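You operate a simulated robot arm through the tools that you are given. There is no shell and no other tool. Be economical: measure what you need, move in short steps, check, and stop when the job is done.

Carry out the task below with a simulated robot arm. There is one attempt and no reset: what you move stays moved.

TASK
Put the small chip and the small scrap in the tool tote.
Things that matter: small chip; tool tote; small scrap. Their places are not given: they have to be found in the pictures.

It is judged by the outcome, as a careful person would: the job done as asked, and still so three seconds after it is handed in. It fails if anything else is knocked over, pushed out of place, dropped, spilled or broken.

THE ROBOT
A 7-joint arm with a two-finger parallel gripper, fixed in place. Base frame: the origin is at the foot of the arm, x ahead of it, y to its left, z up; the work surface is at about z = 0. Lengths are in mm, angles in rad, forces in N, time in s.
With the tool pointing down near the work surface it reaches from about 240 to 620 mm from the base axis. Its first joint turns from -1.152 to 1.152 rad. Payload 2.6 kg.
Tool frame: the origin (TCP) lies between the finger pads and is the grasp point; the fingertips stand 30 mm ahead of it; z points along the fingers, y is the line along which they close. The gripper opens to 94 mm. The fingers are 28 mm wide and 10 mm thick; the gripper's body (50 by 96 mm) begins 55 mm behind the TCP.
Orientation is that of the tool frame in the base frame, as a unit quaternion [w, x, y, z]. With the fingers straight down and closing along the base's y, the tool's x points along the base's -x, its y along +y and its z along -z.

THE INTERFACE
- The arm moves only by the tool apply_moves. Its argument "rows" is a list of rows, each a list of 3 entries, a list of its own where there are three numbers: the turn, a rotation vector about the tool's x, y, z in units of 45 degrees (1.0 is 45 degrees), then the shift along the tool's x, y, z in units of 300 mm (1.0 is 300 mm), then the finger opening in mm, from 0 to 94. In form: [[[ax, ay, az], [tx, ty, tz], fingers], ...]. A call has 1 to 8 rows; each row is the pose to reach, as a shift and turn from the pose commanded when the call began, along the tool's axes at that moment. A call with a number of a shift or a turn outside -1 to 1 is refused whole. A row lasts 0.2 s, in which the tool goes at most 50 mm and 0.15 rad; a call with a longer step from one row to the next is refused whole, and so is a gripper value outside its range. A pose out of reach is approached as far as the arm can. The call stops where the force on the tool passes 40 N (or 10 N more than at its start, if that is more) or the arm is blocked; 0.2 s more then pass. The fingers move at their own pace (about 72 mm/s each) and stop on an object; they squeeze with about 30 N. The grip force told is the motor's: it shows also when the fingers shut on nothing. Time passes only in rows, and 0.2 s behind the last, so rows that repeat a pose let the fingers close. It gives the time, the measured TCP pose, the force on the tool (base axes), the opening and the grip force at its end, in the units of the frame above (readings bear some noise), and new pictures: "show" is both (left out), scene, wrist or none.
- Cameras (640 x 400 px; columns grow to the right, rows downward): "scene" is fixed at [16.9, 424.7, 557.1]; the picture's right is [-0.90, -0.44, 0.00], its down [-0.29, 0.59, -0.76] and it looks along [0.33, -0.68, -0.65] (base axes); focal length 299 px, centre (320, 200). "wrist" rides on the gripper at [-37, 0, -58] in the tool frame; the picture's right is [0.00, -1.00, 0.00], its down [0.97, 0.00, -0.24] and it looks along [0.24, 0.00, 0.97] (tool axes); focal length 218 px, centre (320, 200).
- probe_pixels(camera, pixels): for up to 12 pixels [column, row] of the newest picture of that camera ("zoom" is the newest enlarged one), the place [x, y, z] in the base frame of the surface seen there, good to about 2 mm. No time passes.
- close_up(camera, box): a new picture of the part [left, top, right, bottom] of that camera's present view, enlarged. No time passes.
- sign_off(): hands the job in; it is judged then, once.

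Work in short steps. Measure before you move; look again where a grasp or a placing could have gone wrong, and mend it. You have 60 turns and 120 pictures in all, the two below and enlarged ones among them. Open the gripper and draw the arm clear of the work before you hand the job in, unless the task says otherwise; then end with one line.

The tools are called after "Request:" as name(argument=value, ...) on one line, values as JSON. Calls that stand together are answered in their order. apply_moves: Moves the arm, as the interface text tells. Its arguments: {"type":"object","properties":{"rows":{"type":"array","items":{"type":"array"}},"show":{"type":"string","enum":["both","scene","wrist","none"]}},"required":["rows"]} The other tools are called the same way: probe_pixels (camera, pixels) gives the place of the surface under pixels of a picture; close_up (camera, box) takes an enlarged picture of a part of a camera's view; sign_off () hands the job in.

At the start:

```text
time: 0.0
tool_pos: [346.3, -184.5, 281.6]
tool_rot: [-0.001, 0.0, 1.0, 0.0]
force: [-0.4, -0.8, 0.4]
width: 94.1
finger_force: 0.1
```

scene: 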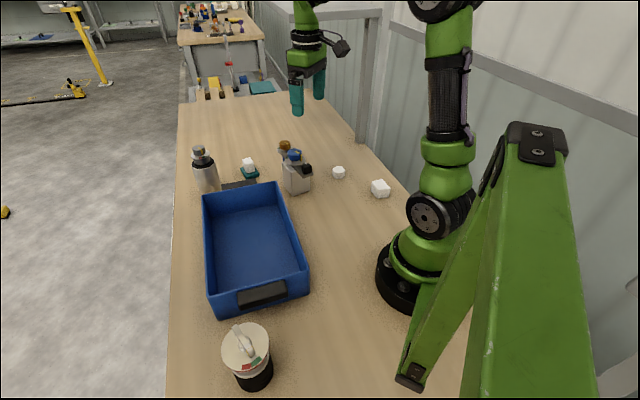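
wrist: 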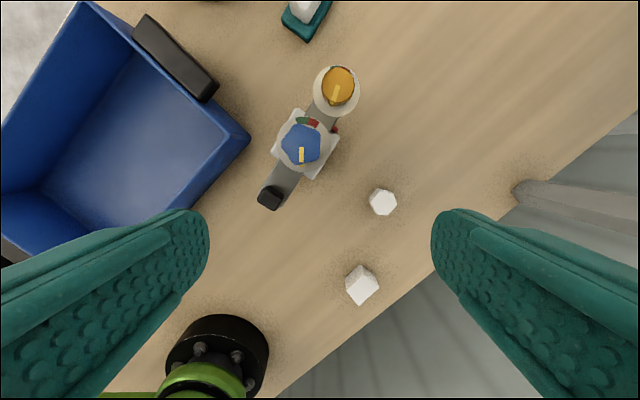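

The pictures show white pieces at scene (338,172), (380,188) and one on a teal base at (249,168). I'll zoom in to identify them.

Request:
close_up(camera="scene", box=[180, 130, 420, 280])

Request:
close_up(camera="wrist", box=[240, 0, 440, 320])

Request:
probe_pixels(camera="wrist", pixels=[[382, 202], [371, 202], [395, 202], [382, 190], [360, 285], [355, 278], [300, 10], [310, 30], [302, 145], [338, 85], [270, 197], [250, 140]])

Request:
probe_pixels(camera="scene", pixels=[[338, 168], [338, 177], [380, 184], [380, 195], [249, 162], [249, 175], [250, 240], [204, 195], [275, 184], [306, 270], [211, 300], [245, 270]])

```text
2.67 times, centred on (300, 205) of scene
```

zoom: 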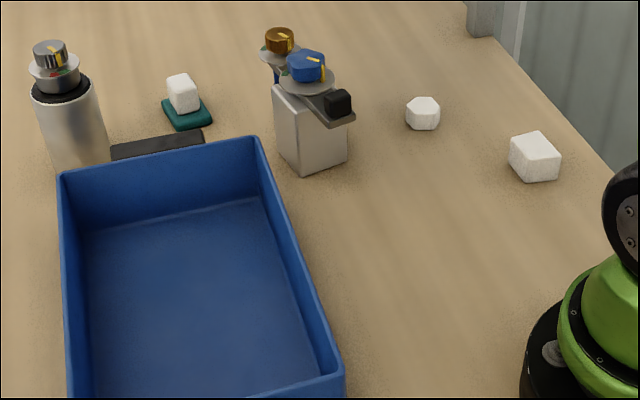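

```text
1.25 times, centred on (340, 160) of wrist
```

zoom: 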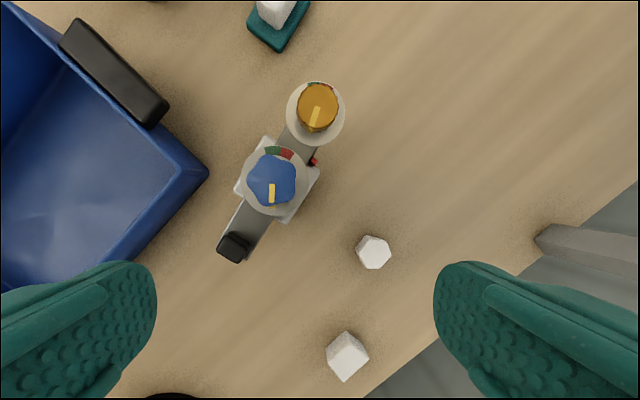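

```text
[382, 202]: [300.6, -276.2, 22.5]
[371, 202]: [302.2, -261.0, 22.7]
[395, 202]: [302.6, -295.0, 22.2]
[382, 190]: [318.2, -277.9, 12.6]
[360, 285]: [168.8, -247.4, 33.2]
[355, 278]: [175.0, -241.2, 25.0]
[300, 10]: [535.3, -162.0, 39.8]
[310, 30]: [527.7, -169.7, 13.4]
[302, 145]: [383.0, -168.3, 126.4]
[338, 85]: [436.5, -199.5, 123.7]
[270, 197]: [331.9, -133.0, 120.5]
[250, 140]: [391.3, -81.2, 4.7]
```

```text
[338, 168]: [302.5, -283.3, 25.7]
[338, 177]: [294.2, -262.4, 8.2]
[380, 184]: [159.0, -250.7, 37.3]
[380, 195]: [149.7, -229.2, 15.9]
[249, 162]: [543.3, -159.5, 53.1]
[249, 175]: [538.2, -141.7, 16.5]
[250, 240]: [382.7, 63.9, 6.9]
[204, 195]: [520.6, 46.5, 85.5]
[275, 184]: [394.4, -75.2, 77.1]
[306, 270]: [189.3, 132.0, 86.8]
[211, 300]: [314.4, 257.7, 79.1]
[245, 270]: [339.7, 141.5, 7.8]
```

Three white pieces plus a teal slab under one. I need tighter views to tell chip and scrap apart.

Request:
close_up(camera="scene", box=[225, 145, 273, 190])

Request:
close_up(camera="scene", box=[322, 155, 402, 205])

Request:
close_up(camera="wrist", box=[330, 180, 410, 310])

Request:
close_up(camera="scene", box=[170, 180, 330, 400])

```text
8.89 times, centred on (249, 168) of scene
```

zoom: 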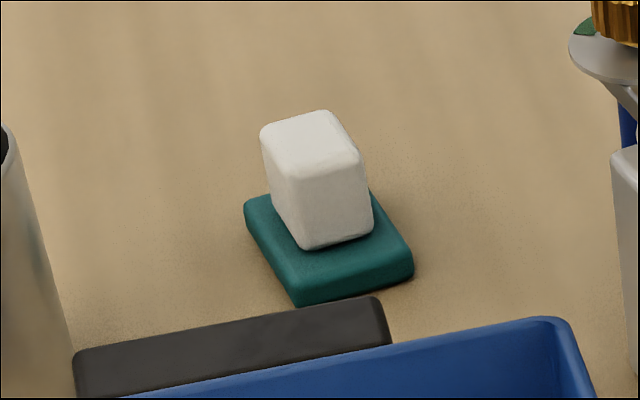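

```text
8.00 times, centred on (362, 180) of scene
```

zoom: 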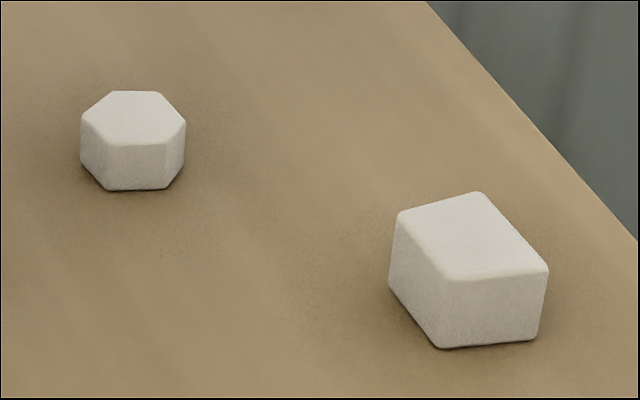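

```text
3.08 times, centred on (370, 245) of wrist
```

zoom: 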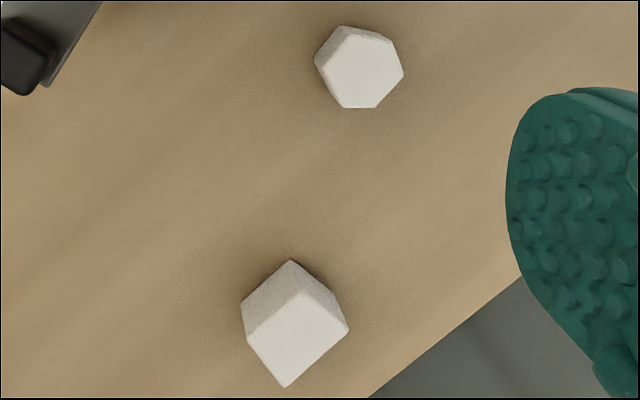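

```text
1.82 times, centred on (250, 290) of scene
```

zoom: 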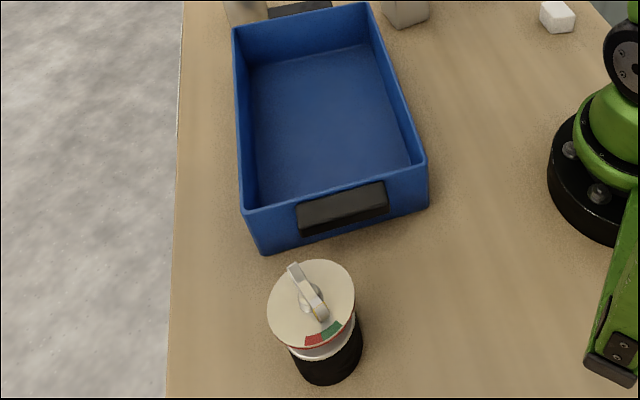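

Still ambiguous; I'll look at the far bench end and other parts for any other candidates.

Request:
close_up(camera="scene", box=[170, 60, 330, 160])

Request:
apply_moves(rows=[[[0, 0, 0], [-0.15, 0, 0], 94], [[0, 0, 0], [-0.3, 0, 0], 94], [[0, 0, 0], [-0.43, 0, 0], 94]], show="wrist")

```text
4.00 times, centred on (250, 110) of scene
```

zoom: 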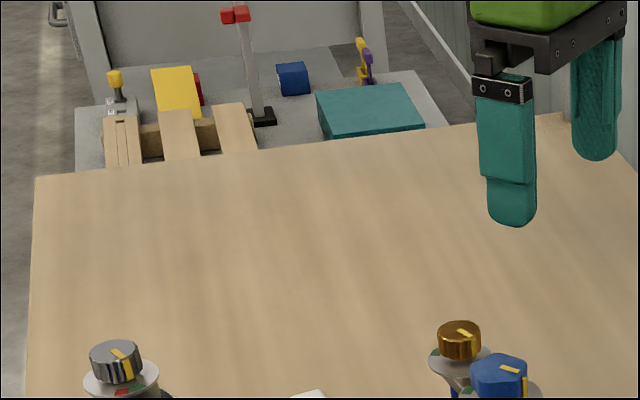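

```text
time: 0.8
tool_pos: [477.7, -183.8, 279.2]
tool_rot: [-0.001, 0.0, 1.0, 0.0]
force: [0.1, 0.1, -0.1]
width: 94.1
finger_force: 0.1
```

wrist: 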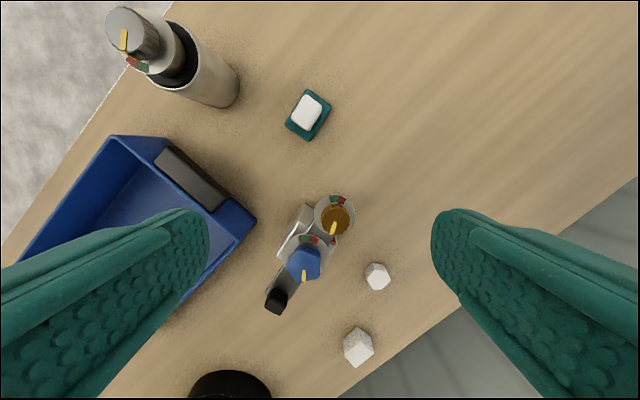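

Request:
close_up(camera="wrist", box=[276, 85, 340, 145])

Request:
close_up(camera="wrist", box=[330, 250, 410, 375])

Request:
probe_pixels(camera="wrist", pixels=[[307, 112], [377, 276], [358, 345], [365, 277], [388, 277], [348, 346], [371, 344], [358, 334], [358, 364], [247, 215], [110, 140], [160, 290]])

```text
6.67 times, centred on (308, 115) of wrist
```

zoom: 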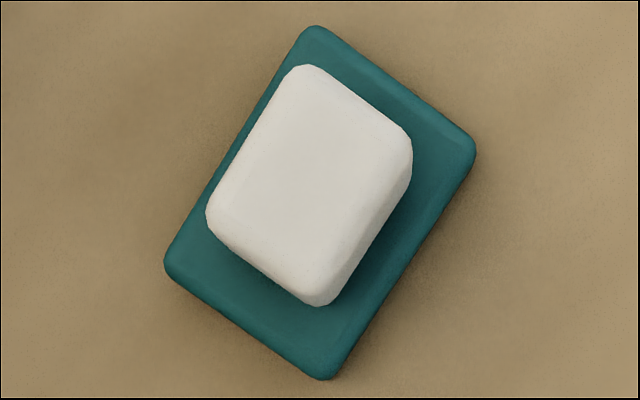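

```text
3.20 times, centred on (370, 312) of wrist
```

zoom: 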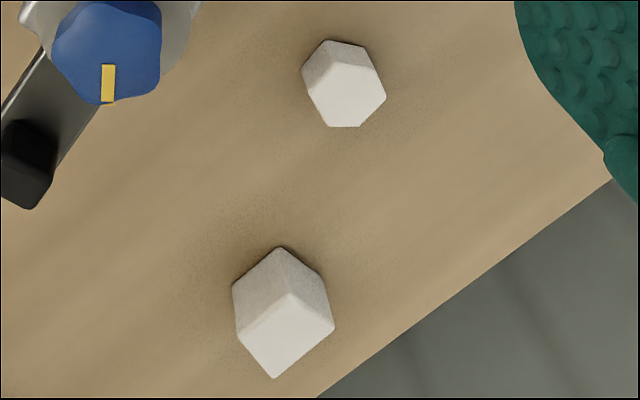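

```text
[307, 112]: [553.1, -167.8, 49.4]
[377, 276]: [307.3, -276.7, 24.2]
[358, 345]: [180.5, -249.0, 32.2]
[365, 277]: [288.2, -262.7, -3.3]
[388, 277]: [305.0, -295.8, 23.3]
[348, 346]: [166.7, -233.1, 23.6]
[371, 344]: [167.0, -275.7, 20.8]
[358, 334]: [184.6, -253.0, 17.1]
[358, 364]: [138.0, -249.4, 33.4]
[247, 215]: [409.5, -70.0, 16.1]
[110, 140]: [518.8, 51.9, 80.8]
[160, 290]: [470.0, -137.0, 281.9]
```

The white block on a teal pad is a separate item at (545,-160). The two loose white pieces are the hexagonal chip at about (302,-278) and the block scrap at about (163,-250). I move above the hexagon for a precise view.

Request:
apply_moves(rows=[[[0, 0, 0], [0.096, -0.052, 0.073], 94], [[0, 0, 0], [0.192, -0.104, 0.146], 94], [[0, 0, 0], [0.288, -0.156, 0.22], 94], [[0, 0, 0], [0.385, -0.208, 0.293], 94], [[0, 0, 0], [0.481, -0.26, 0.366], 94], [[0, 0, 0], [0.577, -0.312, 0.439], 94], [[0, 0, 0], [0.577, -0.312, 0.439], 94]])

```text
time: 2.4
tool_pos: [302.3, -276.6, 151.0]
tool_rot: [0.0, 0.0, 1.0, 0.0]
force: [-0.1, 0.3, 0.3]
width: 94.1
finger_force: 0.1
```

scene: 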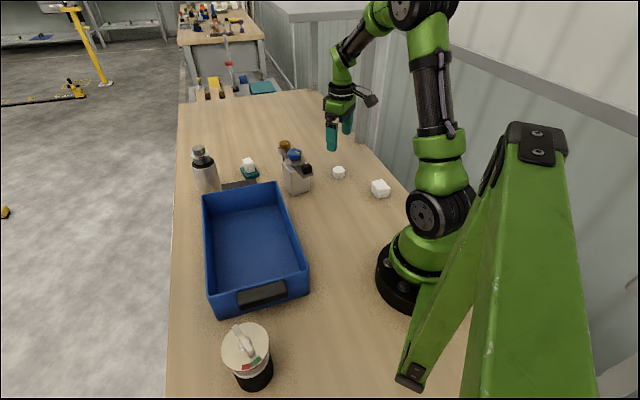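
wrist: 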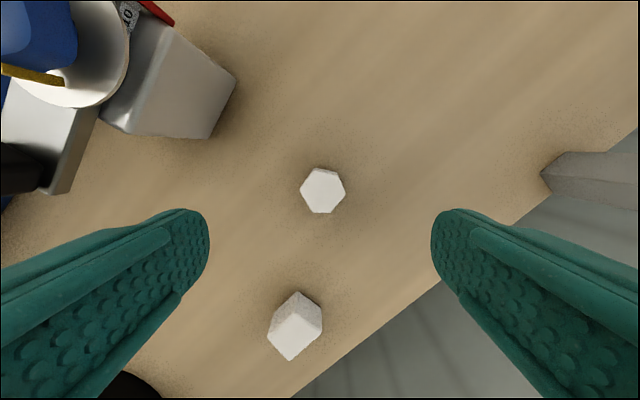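

Request:
close_up(camera="wrist", box=[290, 160, 354, 224])

Request:
probe_pixels(camera="wrist", pixels=[[322, 191], [304, 191], [341, 191], [322, 173], [322, 209], [295, 340], [285, 335], [310, 335], [294, 322], [293, 352]])

Request:
close_up(camera="wrist", box=[255, 280, 335, 370])

```text
6.25 times, centred on (322, 192) of wrist
```

zoom: 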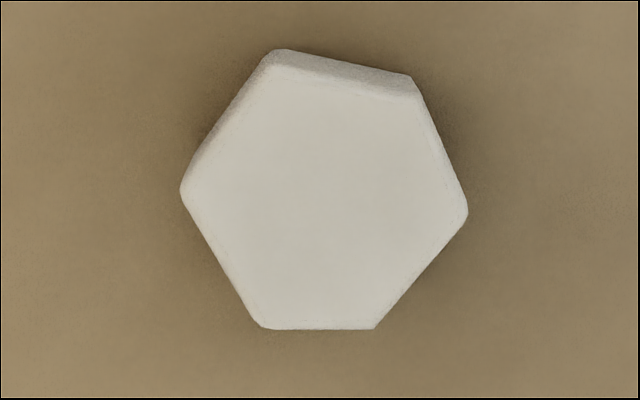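

```text
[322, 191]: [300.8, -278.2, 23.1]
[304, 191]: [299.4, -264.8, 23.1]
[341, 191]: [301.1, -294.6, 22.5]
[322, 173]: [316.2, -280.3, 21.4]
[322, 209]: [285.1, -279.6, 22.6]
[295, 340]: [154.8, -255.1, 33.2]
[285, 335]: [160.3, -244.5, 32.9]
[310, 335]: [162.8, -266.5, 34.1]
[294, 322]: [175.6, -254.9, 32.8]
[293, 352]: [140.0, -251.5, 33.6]
```

```text
4.44 times, centred on (295, 325) of wrist
```

zoom: 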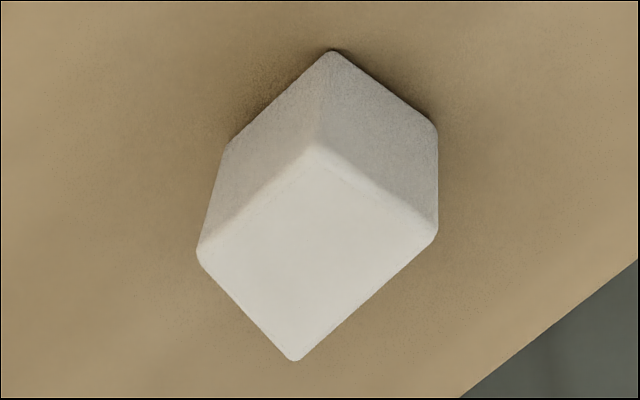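

Hexagon centre is (300.6,-279), top z 23, with flat faces about 27° off the current closing line. I rotate the tool by -0.47 rad and descend partway, then check.

Request:
apply_moves(rows=[[[0, 0, -0.15], [0.005, -0.003, 0.06], 94], [[0, 0, -0.3], [0.005, -0.003, 0.12], 94], [[0, 0, -0.45], [0.005, -0.003, 0.18], 94], [[0, 0, -0.6], [0.005, -0.003, 0.233], 94], [[0, 0, -0.6], [0.005, -0.003, 0.233], 94]], show="wrist")

```text
time: 3.6
tool_pos: [301.5, -278.0, 80.4]
tool_rot: [0.0, -0.234, 0.972, 0.0]
force: [-1.0, -0.3, -0.2]
width: 94.1
finger_force: 0.0
```

wrist: 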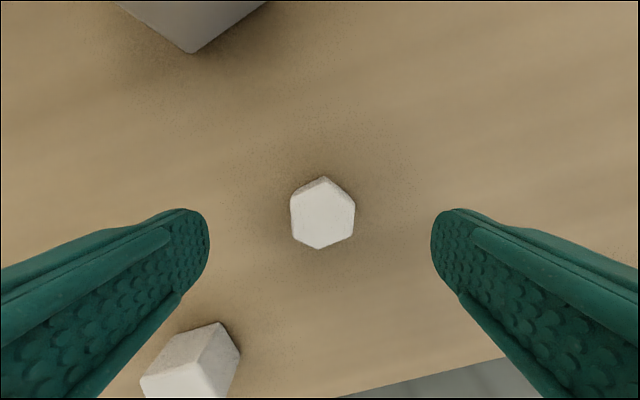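

The hexagon is centred between the fingers with its flats facing them. I descend to z≈34 and close.

Request:
apply_moves(rows=[[[0, 0, 0], [0, 0, 0.08], 94], [[0, 0, 0], [0, 0, 0.155], 94], [[0, 0, 0], [0, 0, 0.155], 94], [[0, 0, 0], [0, 0, 0.155], 10], [[0, 0, 0], [0, 0, 0.155], 10], [[0, 0, 0], [0, 0, 0.155], 10], [[0, 0, 0], [0, 0, 0.155], 10]], show="wrist")

```text
time: 5.2
tool_pos: [303.0, -278.1, 33.2]
tool_rot: [0.0, -0.233, 0.972, 0.001]
force: [-1.1, 0.3, -0.2]
width: 34.4
finger_force: 30.1
```

wrist: 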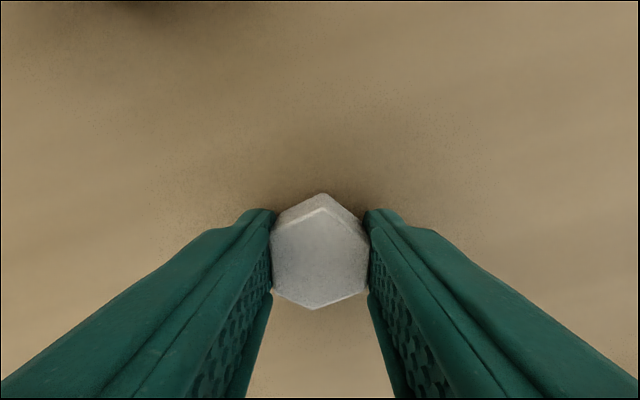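

The chip is gripped (34.4 mm, 30 N). I lift 200 mm straight up.

Request:
apply_moves(rows=[[[0, 0, 0], [0, 0, -0.08], 10], [[0, 0, 0], [0, 0, -0.22], 10], [[0, 0, 0], [0, 0, -0.36], 10], [[0, 0, 0], [0, 0, -0.5], 10], [[0, 0, 0], [0, 0, -0.66], 10], [[0, 0, 0], [0, 0, -0.66], 10]], show="none")

Request:
apply_moves(rows=[[[0, 0, 0], [-0.094, 0.11, 0], 10], [[0, 0, 0], [-0.189, 0.22, 0], 10], [[0, 0, 0], [-0.283, 0.33, 0], 10], [[0, 0, 0], [-0.378, 0.44, 0], 10], [[0, 0, 0], [-0.472, 0.55, 0], 10], [[0, 0, 0], [-0.566, 0.66, 0], 10], [[0, 0, 0], [-0.66, 0.77, 0], 10], [[0, 0, 0], [-0.755, 0.88, 0], 10]])

```text
time: 6.6
tool_pos: [302.3, -278.8, 232.4]
tool_rot: [0.0, -0.234, 0.972, 0.0]
force: [-0.1, 1.1, -0.3]
width: 34.0
finger_force: 30.1
```

```text
time: 8.4
tool_pos: [385.1, 60.0, 231.8]
tool_rot: [0.0, -0.233, 0.972, 0.0]
force: [0.8, -0.1, 0.2]
width: 34.2
finger_force: 29.9
```

scene: 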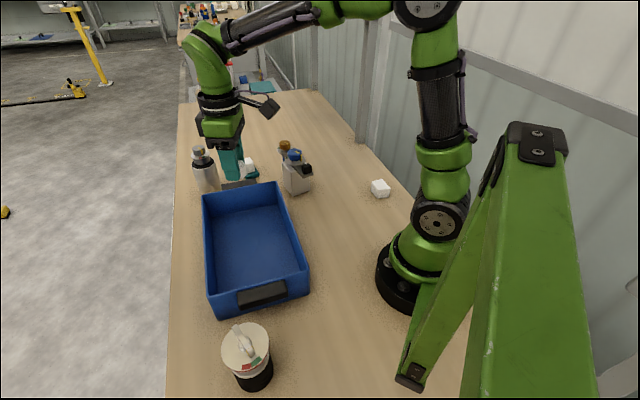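
wrist: 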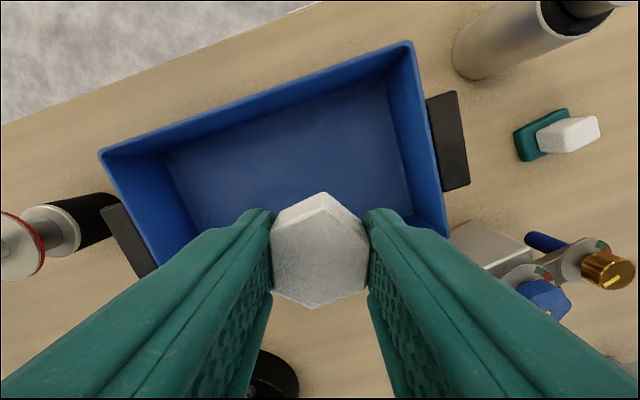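

The chip is held above the tote. I check the tote's rim and floor before lowering.

Request:
probe_pixels(camera="wrist", pixels=[[102, 153], [410, 44], [447, 235], [430, 200], [180, 210], [300, 170], [280, 130], [150, 260]])

Request:
probe_pixels(camera="scene", pixels=[[306, 268], [304, 272], [277, 183], [208, 305], [270, 275], [270, 210], [295, 235], [285, 235]])

```text
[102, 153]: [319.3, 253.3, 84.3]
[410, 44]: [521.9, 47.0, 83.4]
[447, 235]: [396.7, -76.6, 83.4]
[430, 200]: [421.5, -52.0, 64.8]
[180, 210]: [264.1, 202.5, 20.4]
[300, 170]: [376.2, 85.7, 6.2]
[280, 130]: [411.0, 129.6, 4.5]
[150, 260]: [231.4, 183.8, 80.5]
```

```text
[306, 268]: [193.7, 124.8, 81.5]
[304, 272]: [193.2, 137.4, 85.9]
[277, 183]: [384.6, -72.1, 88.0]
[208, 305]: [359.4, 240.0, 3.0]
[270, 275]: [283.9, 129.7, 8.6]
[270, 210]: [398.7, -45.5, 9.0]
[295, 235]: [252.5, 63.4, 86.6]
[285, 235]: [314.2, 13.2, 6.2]
```

The position is on the tote's centre line with ample clearance. I lower to z≈47, release, and look.

Request:
apply_moves(rows=[[[0, 0, 0], [0, 0, 0.15], 10], [[0, 0, 0], [0, 0, 0.3], 10], [[0, 0, 0], [0, 0, 0.45], 10], [[0, 0, 0], [0, 0, 0.56], 10], [[0, 0, 0], [0, 0, 0.62], 10], [[0, 0, 0], [0, 0, 0.62], 10], [[0, 0, 0], [0, 0, 0.62], 60], [[0, 0, 0], [0, 0, 0.62], 60]], show="wrist")

Request:
apply_moves(rows=[[[0, 0, 0], [0, 0, -0.1], 60], [[0, 0, 0], [0, 0, -0.25], 60], [[0, 0, 0], [0, 0, -0.4], 60], [[0, 0, 0], [0, 0, -0.55], 60], [[0, 0, 0], [0, 0, -0.62], 60]])

```text
time: 10.2
tool_pos: [384.7, 59.4, 44.6]
tool_rot: [0.0, -0.233, 0.972, 0.0]
force: [0.3, -0.6, -0.8]
width: 60.0
finger_force: 0.0
```

wrist: 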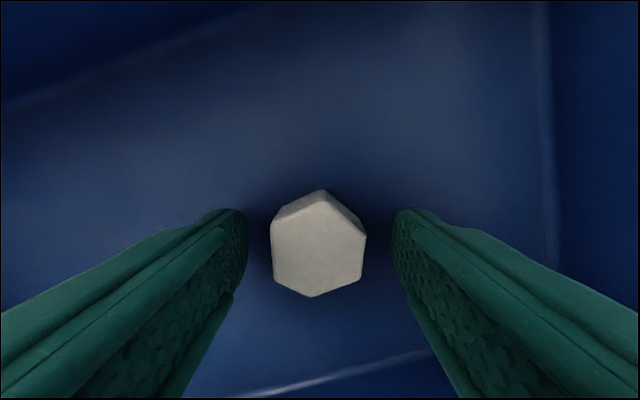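

```text
time: 11.4
tool_pos: [384.8, 58.5, 233.7]
tool_rot: [0.0, -0.233, 0.973, 0.0]
force: [-0.5, 0.7, 0.2]
width: 59.9
finger_force: 0.1
```

scene: 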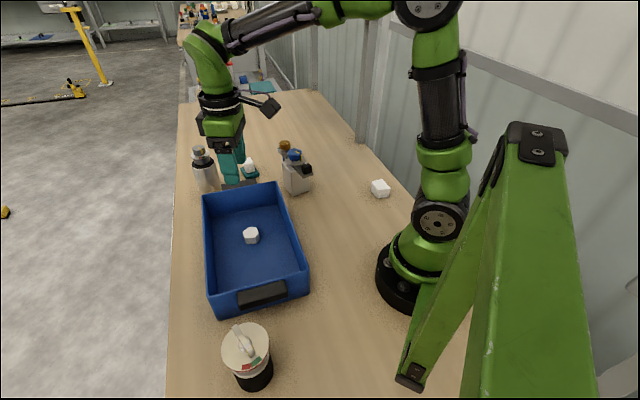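
wrist: 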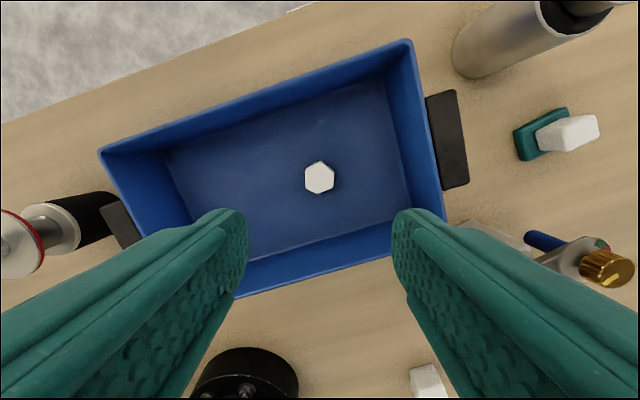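

The chip rests flat in the tote. I retrace the path back and then go over the scrap at about (160,-252) for a look.

Request:
apply_moves(rows=[[[0, 0, 0], [0.094, -0.11, 0], 60], [[0, 0, 0], [0.189, -0.22, 0], 60], [[0, 0, 0], [0.283, -0.33, 0], 60], [[0, 0, 0], [0.378, -0.44, 0], 60], [[0, 0, 0], [0.472, -0.55, 0], 60], [[0, 0, 0], [0.566, -0.66, 0], 94], [[0, 0, 0], [0.66, -0.77, 0], 94], [[0, 0, 0], [0.755, -0.88, 0], 94]], show="none")

Request:
apply_moves(rows=[[[0, 0, -0.15], [0.094, 0.073, 0.07], 94], [[0, 0, -0.29], [0.188, 0.146, 0.14], 94], [[0, 0, -0.29], [0.282, 0.219, 0.2], 94], [[0, 0, -0.29], [0.375, 0.292, 0.27], 94], [[0, 0, -0.29], [0.375, 0.292, 0.27], 94]])

```text
time: 13.2
tool_pos: [300.7, -278.6, 232.1]
tool_rot: [0.0, -0.234, 0.972, 0.0]
force: [0.1, -0.5, 0.5]
width: 93.9
finger_force: 0.1
```

```text
time: 14.4
tool_pos: [161.1, -250.7, 150.1]
tool_rot: [0.0, -0.343, 0.939, 0.0]
force: [0.7, 0.0, 0.1]
width: 94.3
finger_force: 0.0
```

scene: 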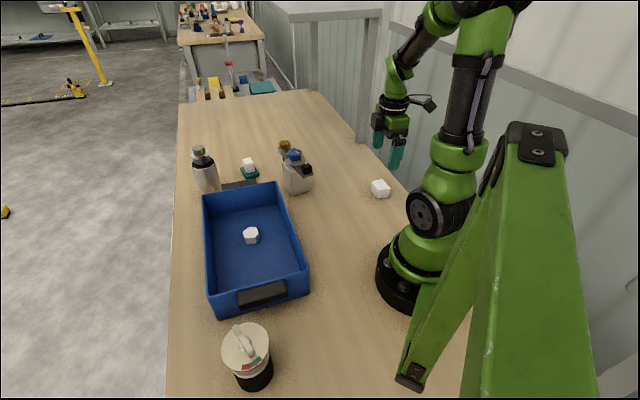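
wrist: 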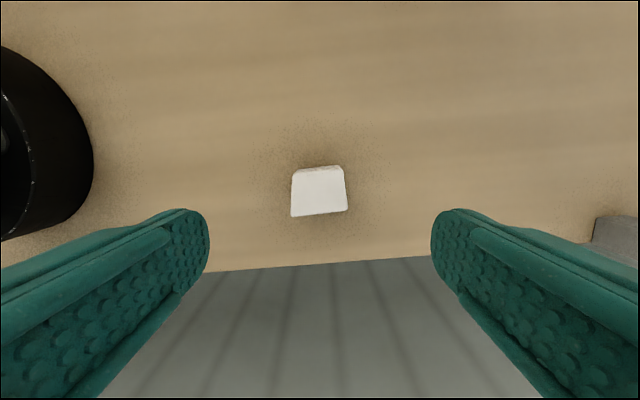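

Request:
probe_pixels(camera="wrist", pixels=[[319, 192], [297, 193], [342, 190], [319, 175], [319, 210]])

Request:
close_up(camera="wrist", box=[280, 155, 360, 225])

```text
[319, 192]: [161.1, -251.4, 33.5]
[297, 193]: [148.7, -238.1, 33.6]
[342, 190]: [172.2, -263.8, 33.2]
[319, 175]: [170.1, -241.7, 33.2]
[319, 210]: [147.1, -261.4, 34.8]
```

```text
5.71 times, centred on (320, 190) of wrist
```

zoom: 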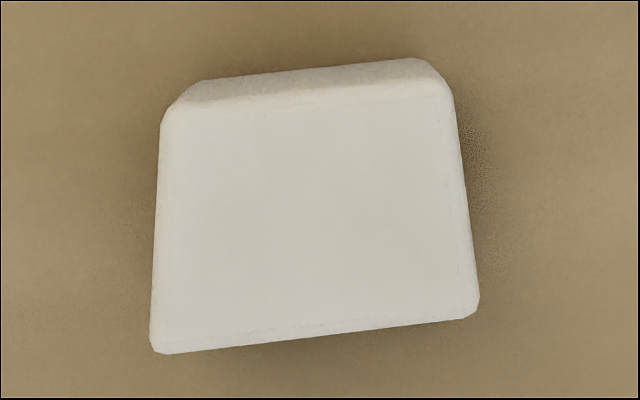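

The scrap is centred at (160.5,-251), top z 33.5, twisted a few degrees. I turn -0.1 units, descend to z≈37 and close.

Request:
apply_moves(rows=[[[0, 0, -0.1], [0, 0, 0.12], 94], [[0, 0, -0.1], [0, 0, 0.25], 94], [[0, 0, -0.1], [0, 0, 0.375], 94], [[0, 0, -0.1], [0, 0, 0.375], 94], [[0, 0, -0.1], [0, 0, 0.375], 10], [[0, 0, -0.1], [0, 0, 0.375], 10], [[0, 0, -0.1], [0, 0, 0.375], 10], [[0, 0, -0.1], [0, 0, 0.375], 10]], show="wrist")

```text
time: 16.2
tool_pos: [162.6, -251.1, 39.3]
tool_rot: [0.0, -0.379, 0.925, -0.001]
force: [-4.5, 6.6, 30.2]
width: 47.1
finger_force: 29.8
```

wrist: 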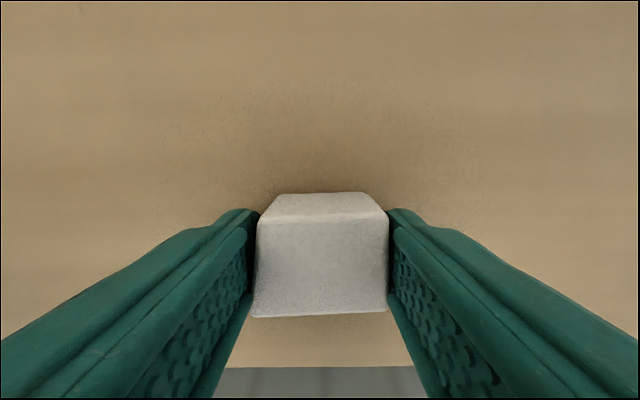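

Gripped at 47 mm, but with a 30 N vertical load, perhaps from tapered sides. I lift a little and check.

Request:
apply_moves(rows=[[[0, 0, 0], [0, 0, -0.02], 10], [[0, 0, 0], [0, 0, -0.05], 10], [[0, 0, 0], [0, 0, -0.1], 10], [[0, 0, 0], [0, 0, -0.1], 10]])

```text
time: 17.2
tool_pos: [161.9, -251.2, 68.4]
tool_rot: [0.0, -0.378, 0.926, 0.001]
force: [-0.3, 0.4, -0.5]
width: 47.4
finger_force: 30.1
```

scene: 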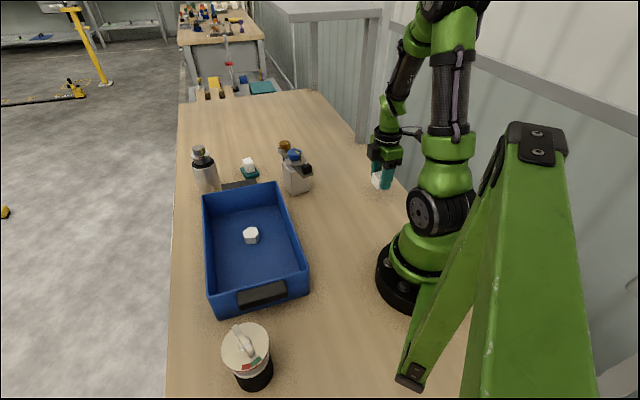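
wrist: 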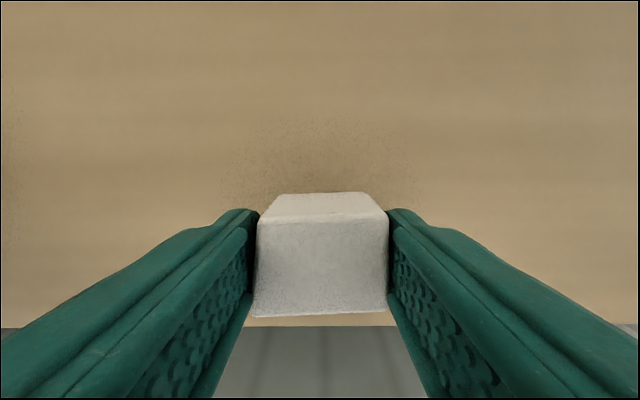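

The scrap lifts cleanly and load is gone. I raise it, back out over the former chip spot, then swing to the tote.

Request:
apply_moves(rows=[[[0, 0, 0], [0, 0, -0.14], 10], [[0, 0, 0], [0, 0, -0.28], 10], [[0, 0, 0], [0, 0, -0.42], 10], [[0, 0, 0], [0, 0, -0.547], 10], [[0, 0, 0], [-0.067, -0.098, -0.547], 10], [[0, 0, 0], [-0.134, -0.196, -0.547], 10], [[0, 0, 0], [-0.201, -0.295, -0.547], 10], [[0, 0, 0], [-0.268, -0.393, -0.547], 10]], show="none")

Request:
apply_moves(rows=[[[0, 0, 0], [-0.1, 0.09, 0], 10], [[0, 0, 0], [-0.2, 0.18, 0], 10], [[0, 0, 0], [-0.3, 0.27, 0], 10], [[0, 0, 0], [-0.4, 0.36, 0], 10], [[0, 0, 0], [-0.5, 0.45, 0], 10], [[0, 0, 0], [-0.6, 0.54, 0], 10], [[0, 0, 0], [-0.7, 0.63, 0], 10]], show="none")

Request:
apply_moves(rows=[[[0, 0, 0], [-0.1, 0.09, 0], 10], [[0, 0, 0], [-0.2, 0.18, 0], 10], [[0, 0, 0], [-0.286, 0.266, 0], 10], [[0, 0, 0], [-0.286, 0.266, 0], 10]])

```text
time: 19.0
tool_pos: [302.0, -277.1, 232.2]
tool_rot: [0.0, -0.379, 0.925, 0.0]
force: [-0.4, 0.1, -0.8]
width: 47.4
finger_force: 30.4
```

```text
time: 20.6
tool_pos: [318.7, 4.6, 232.9]
tool_rot: [0.001, -0.379, 0.926, 0.0]
force: [-0.2, 0.5, -0.1]
width: 47.2
finger_force: 30.1
```

```text
time: 21.6
tool_pos: [324.0, 122.6, 231.5]
tool_rot: [0.0, -0.379, 0.926, -0.001]
force: [0.3, 0.3, 0.4]
width: 47.3
finger_force: 30.6
```

scene: 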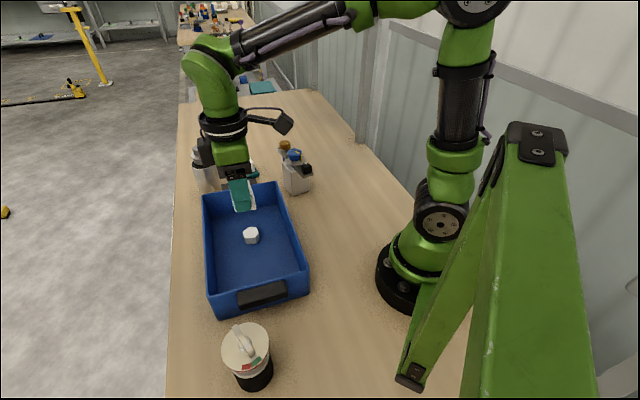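
wrist: 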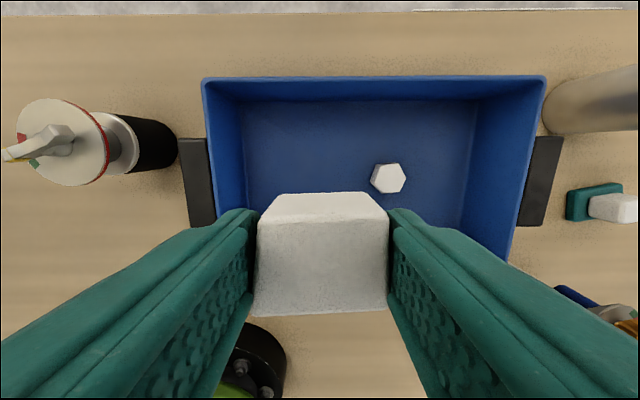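

Scrap held over the tote, chip about 87 mm away along the closing line. I lower to z≈48, release with a modest opening, and rise.

Request:
apply_moves(rows=[[[0, 0, 0], [0, 0, 0.15], 10], [[0, 0, 0], [0, 0, 0.3], 10], [[0, 0, 0], [0, 0, 0.45], 10], [[0, 0, 0], [0, 0, 0.56], 10], [[0, 0, 0], [0, 0, 0.611], 10], [[0, 0, 0], [0, 0, 0.611], 10], [[0, 0, 0], [0, 0, 0.611], 66], [[0, 0, 0], [0, 0, 0.611], 66]], show="wrist")

Request:
apply_moves(rows=[[[0, 0, 0], [0, 0, -0.1], 66], [[0, 0, 0], [0, 0, -0.25], 66], [[0, 0, 0], [0, 0, -0.4], 66], [[0, 0, 0], [0, 0, -0.55], 66], [[0, 0, 0], [0, 0, -0.65], 66]])

```text
time: 23.4
tool_pos: [325.0, 121.1, 49.0]
tool_rot: [-0.001, -0.379, 0.925, 0.0]
force: [-0.4, -0.1, 0.9]
width: 66.1
finger_force: 0.0
```

wrist: 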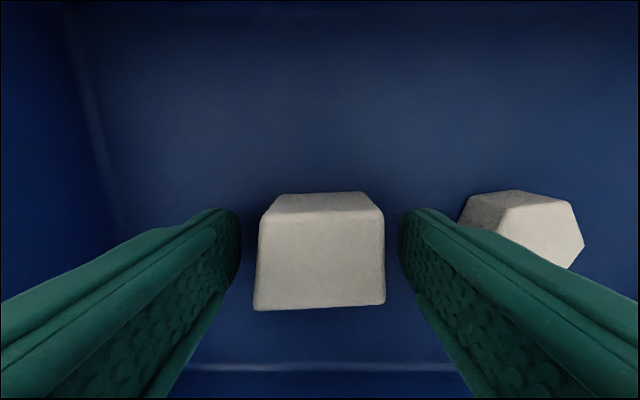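

```text
time: 24.6
tool_pos: [324.5, 121.5, 244.5]
tool_rot: [0.0, -0.379, 0.925, -0.001]
force: [-0.6, 0.0, -0.1]
width: 66.0
finger_force: 0.0
```

scene: 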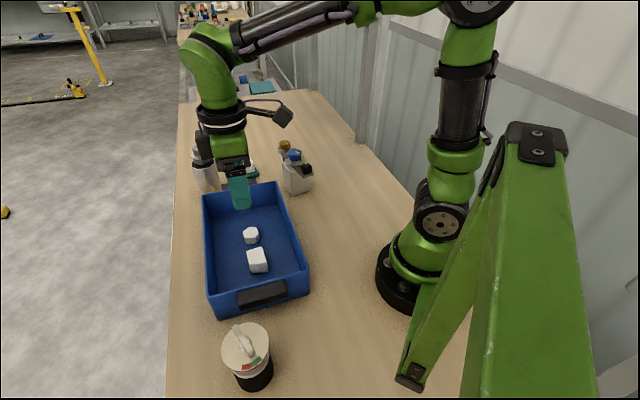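
wrist: 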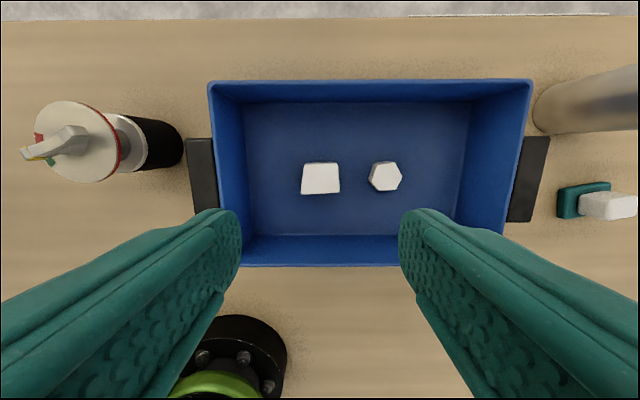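

Both pieces lie flat in the tote, and nothing else has moved. I draw the arm clear along the known-safe path.

Request:
apply_moves(rows=[[[0, 0, 0], [0.1, -0.09, 0], 66], [[0, 0, 0], [0.2, -0.18, 0], 66], [[0, 0, 0], [0.3, -0.27, 0], 80], [[0, 0, 0], [0.4, -0.36, 0], 94], [[0, 0, 0], [0.5, -0.45, 0], 94], [[0, 0, 0], [0.6, -0.54, 0], 94], [[0, 0, 0], [0.7, -0.63, 0], 94], [[0, 0, 0], [0.8, -0.72, 0], 94]], show="none")

Request:
apply_moves(rows=[[[0, 0, 0], [0.1, -0.09, 0], 94], [[0, 0, 0], [0.18, -0.17, 0], 94], [[0, 0, 0], [0.18, -0.17, 0], 94]], show="scene")

```text
time: 26.4
tool_pos: [305.0, -201.7, 244.2]
tool_rot: [0.0, -0.38, 0.925, 0.001]
force: [0.2, 0.0, 0.0]
width: 93.8
finger_force: 0.0
```

```text
time: 27.2
tool_pos: [303.3, -276.3, 244.0]
tool_rot: [0.0, -0.379, 0.925, 0.0]
force: [-0.1, 0.4, 0.1]
width: 93.9
finger_force: 0.1
```

scene: 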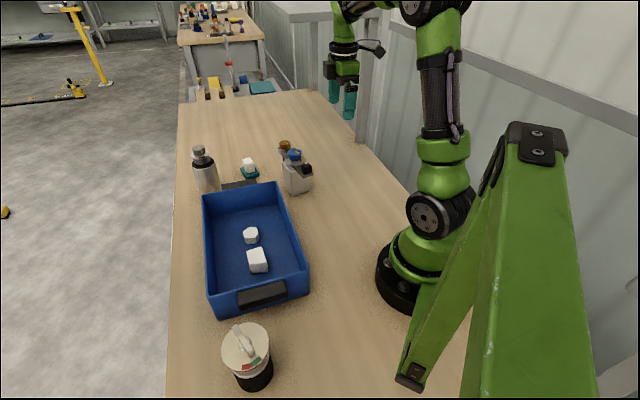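

The arm is clear, both pieces are in the tote at (251,236) and (258,260), and everything else is in its original place. I hand the job in.

Request:
sign_off()

```text
The job is handed in.
```

I put the two loose white pieces in the tool tote, taking the hexagonal one as the small chip and the tapered block as the small scrap. Nothing was labelled, so that is my reading of the pictures. I left the third white piece, on the teal pad, where it was, and nothing else was moved.
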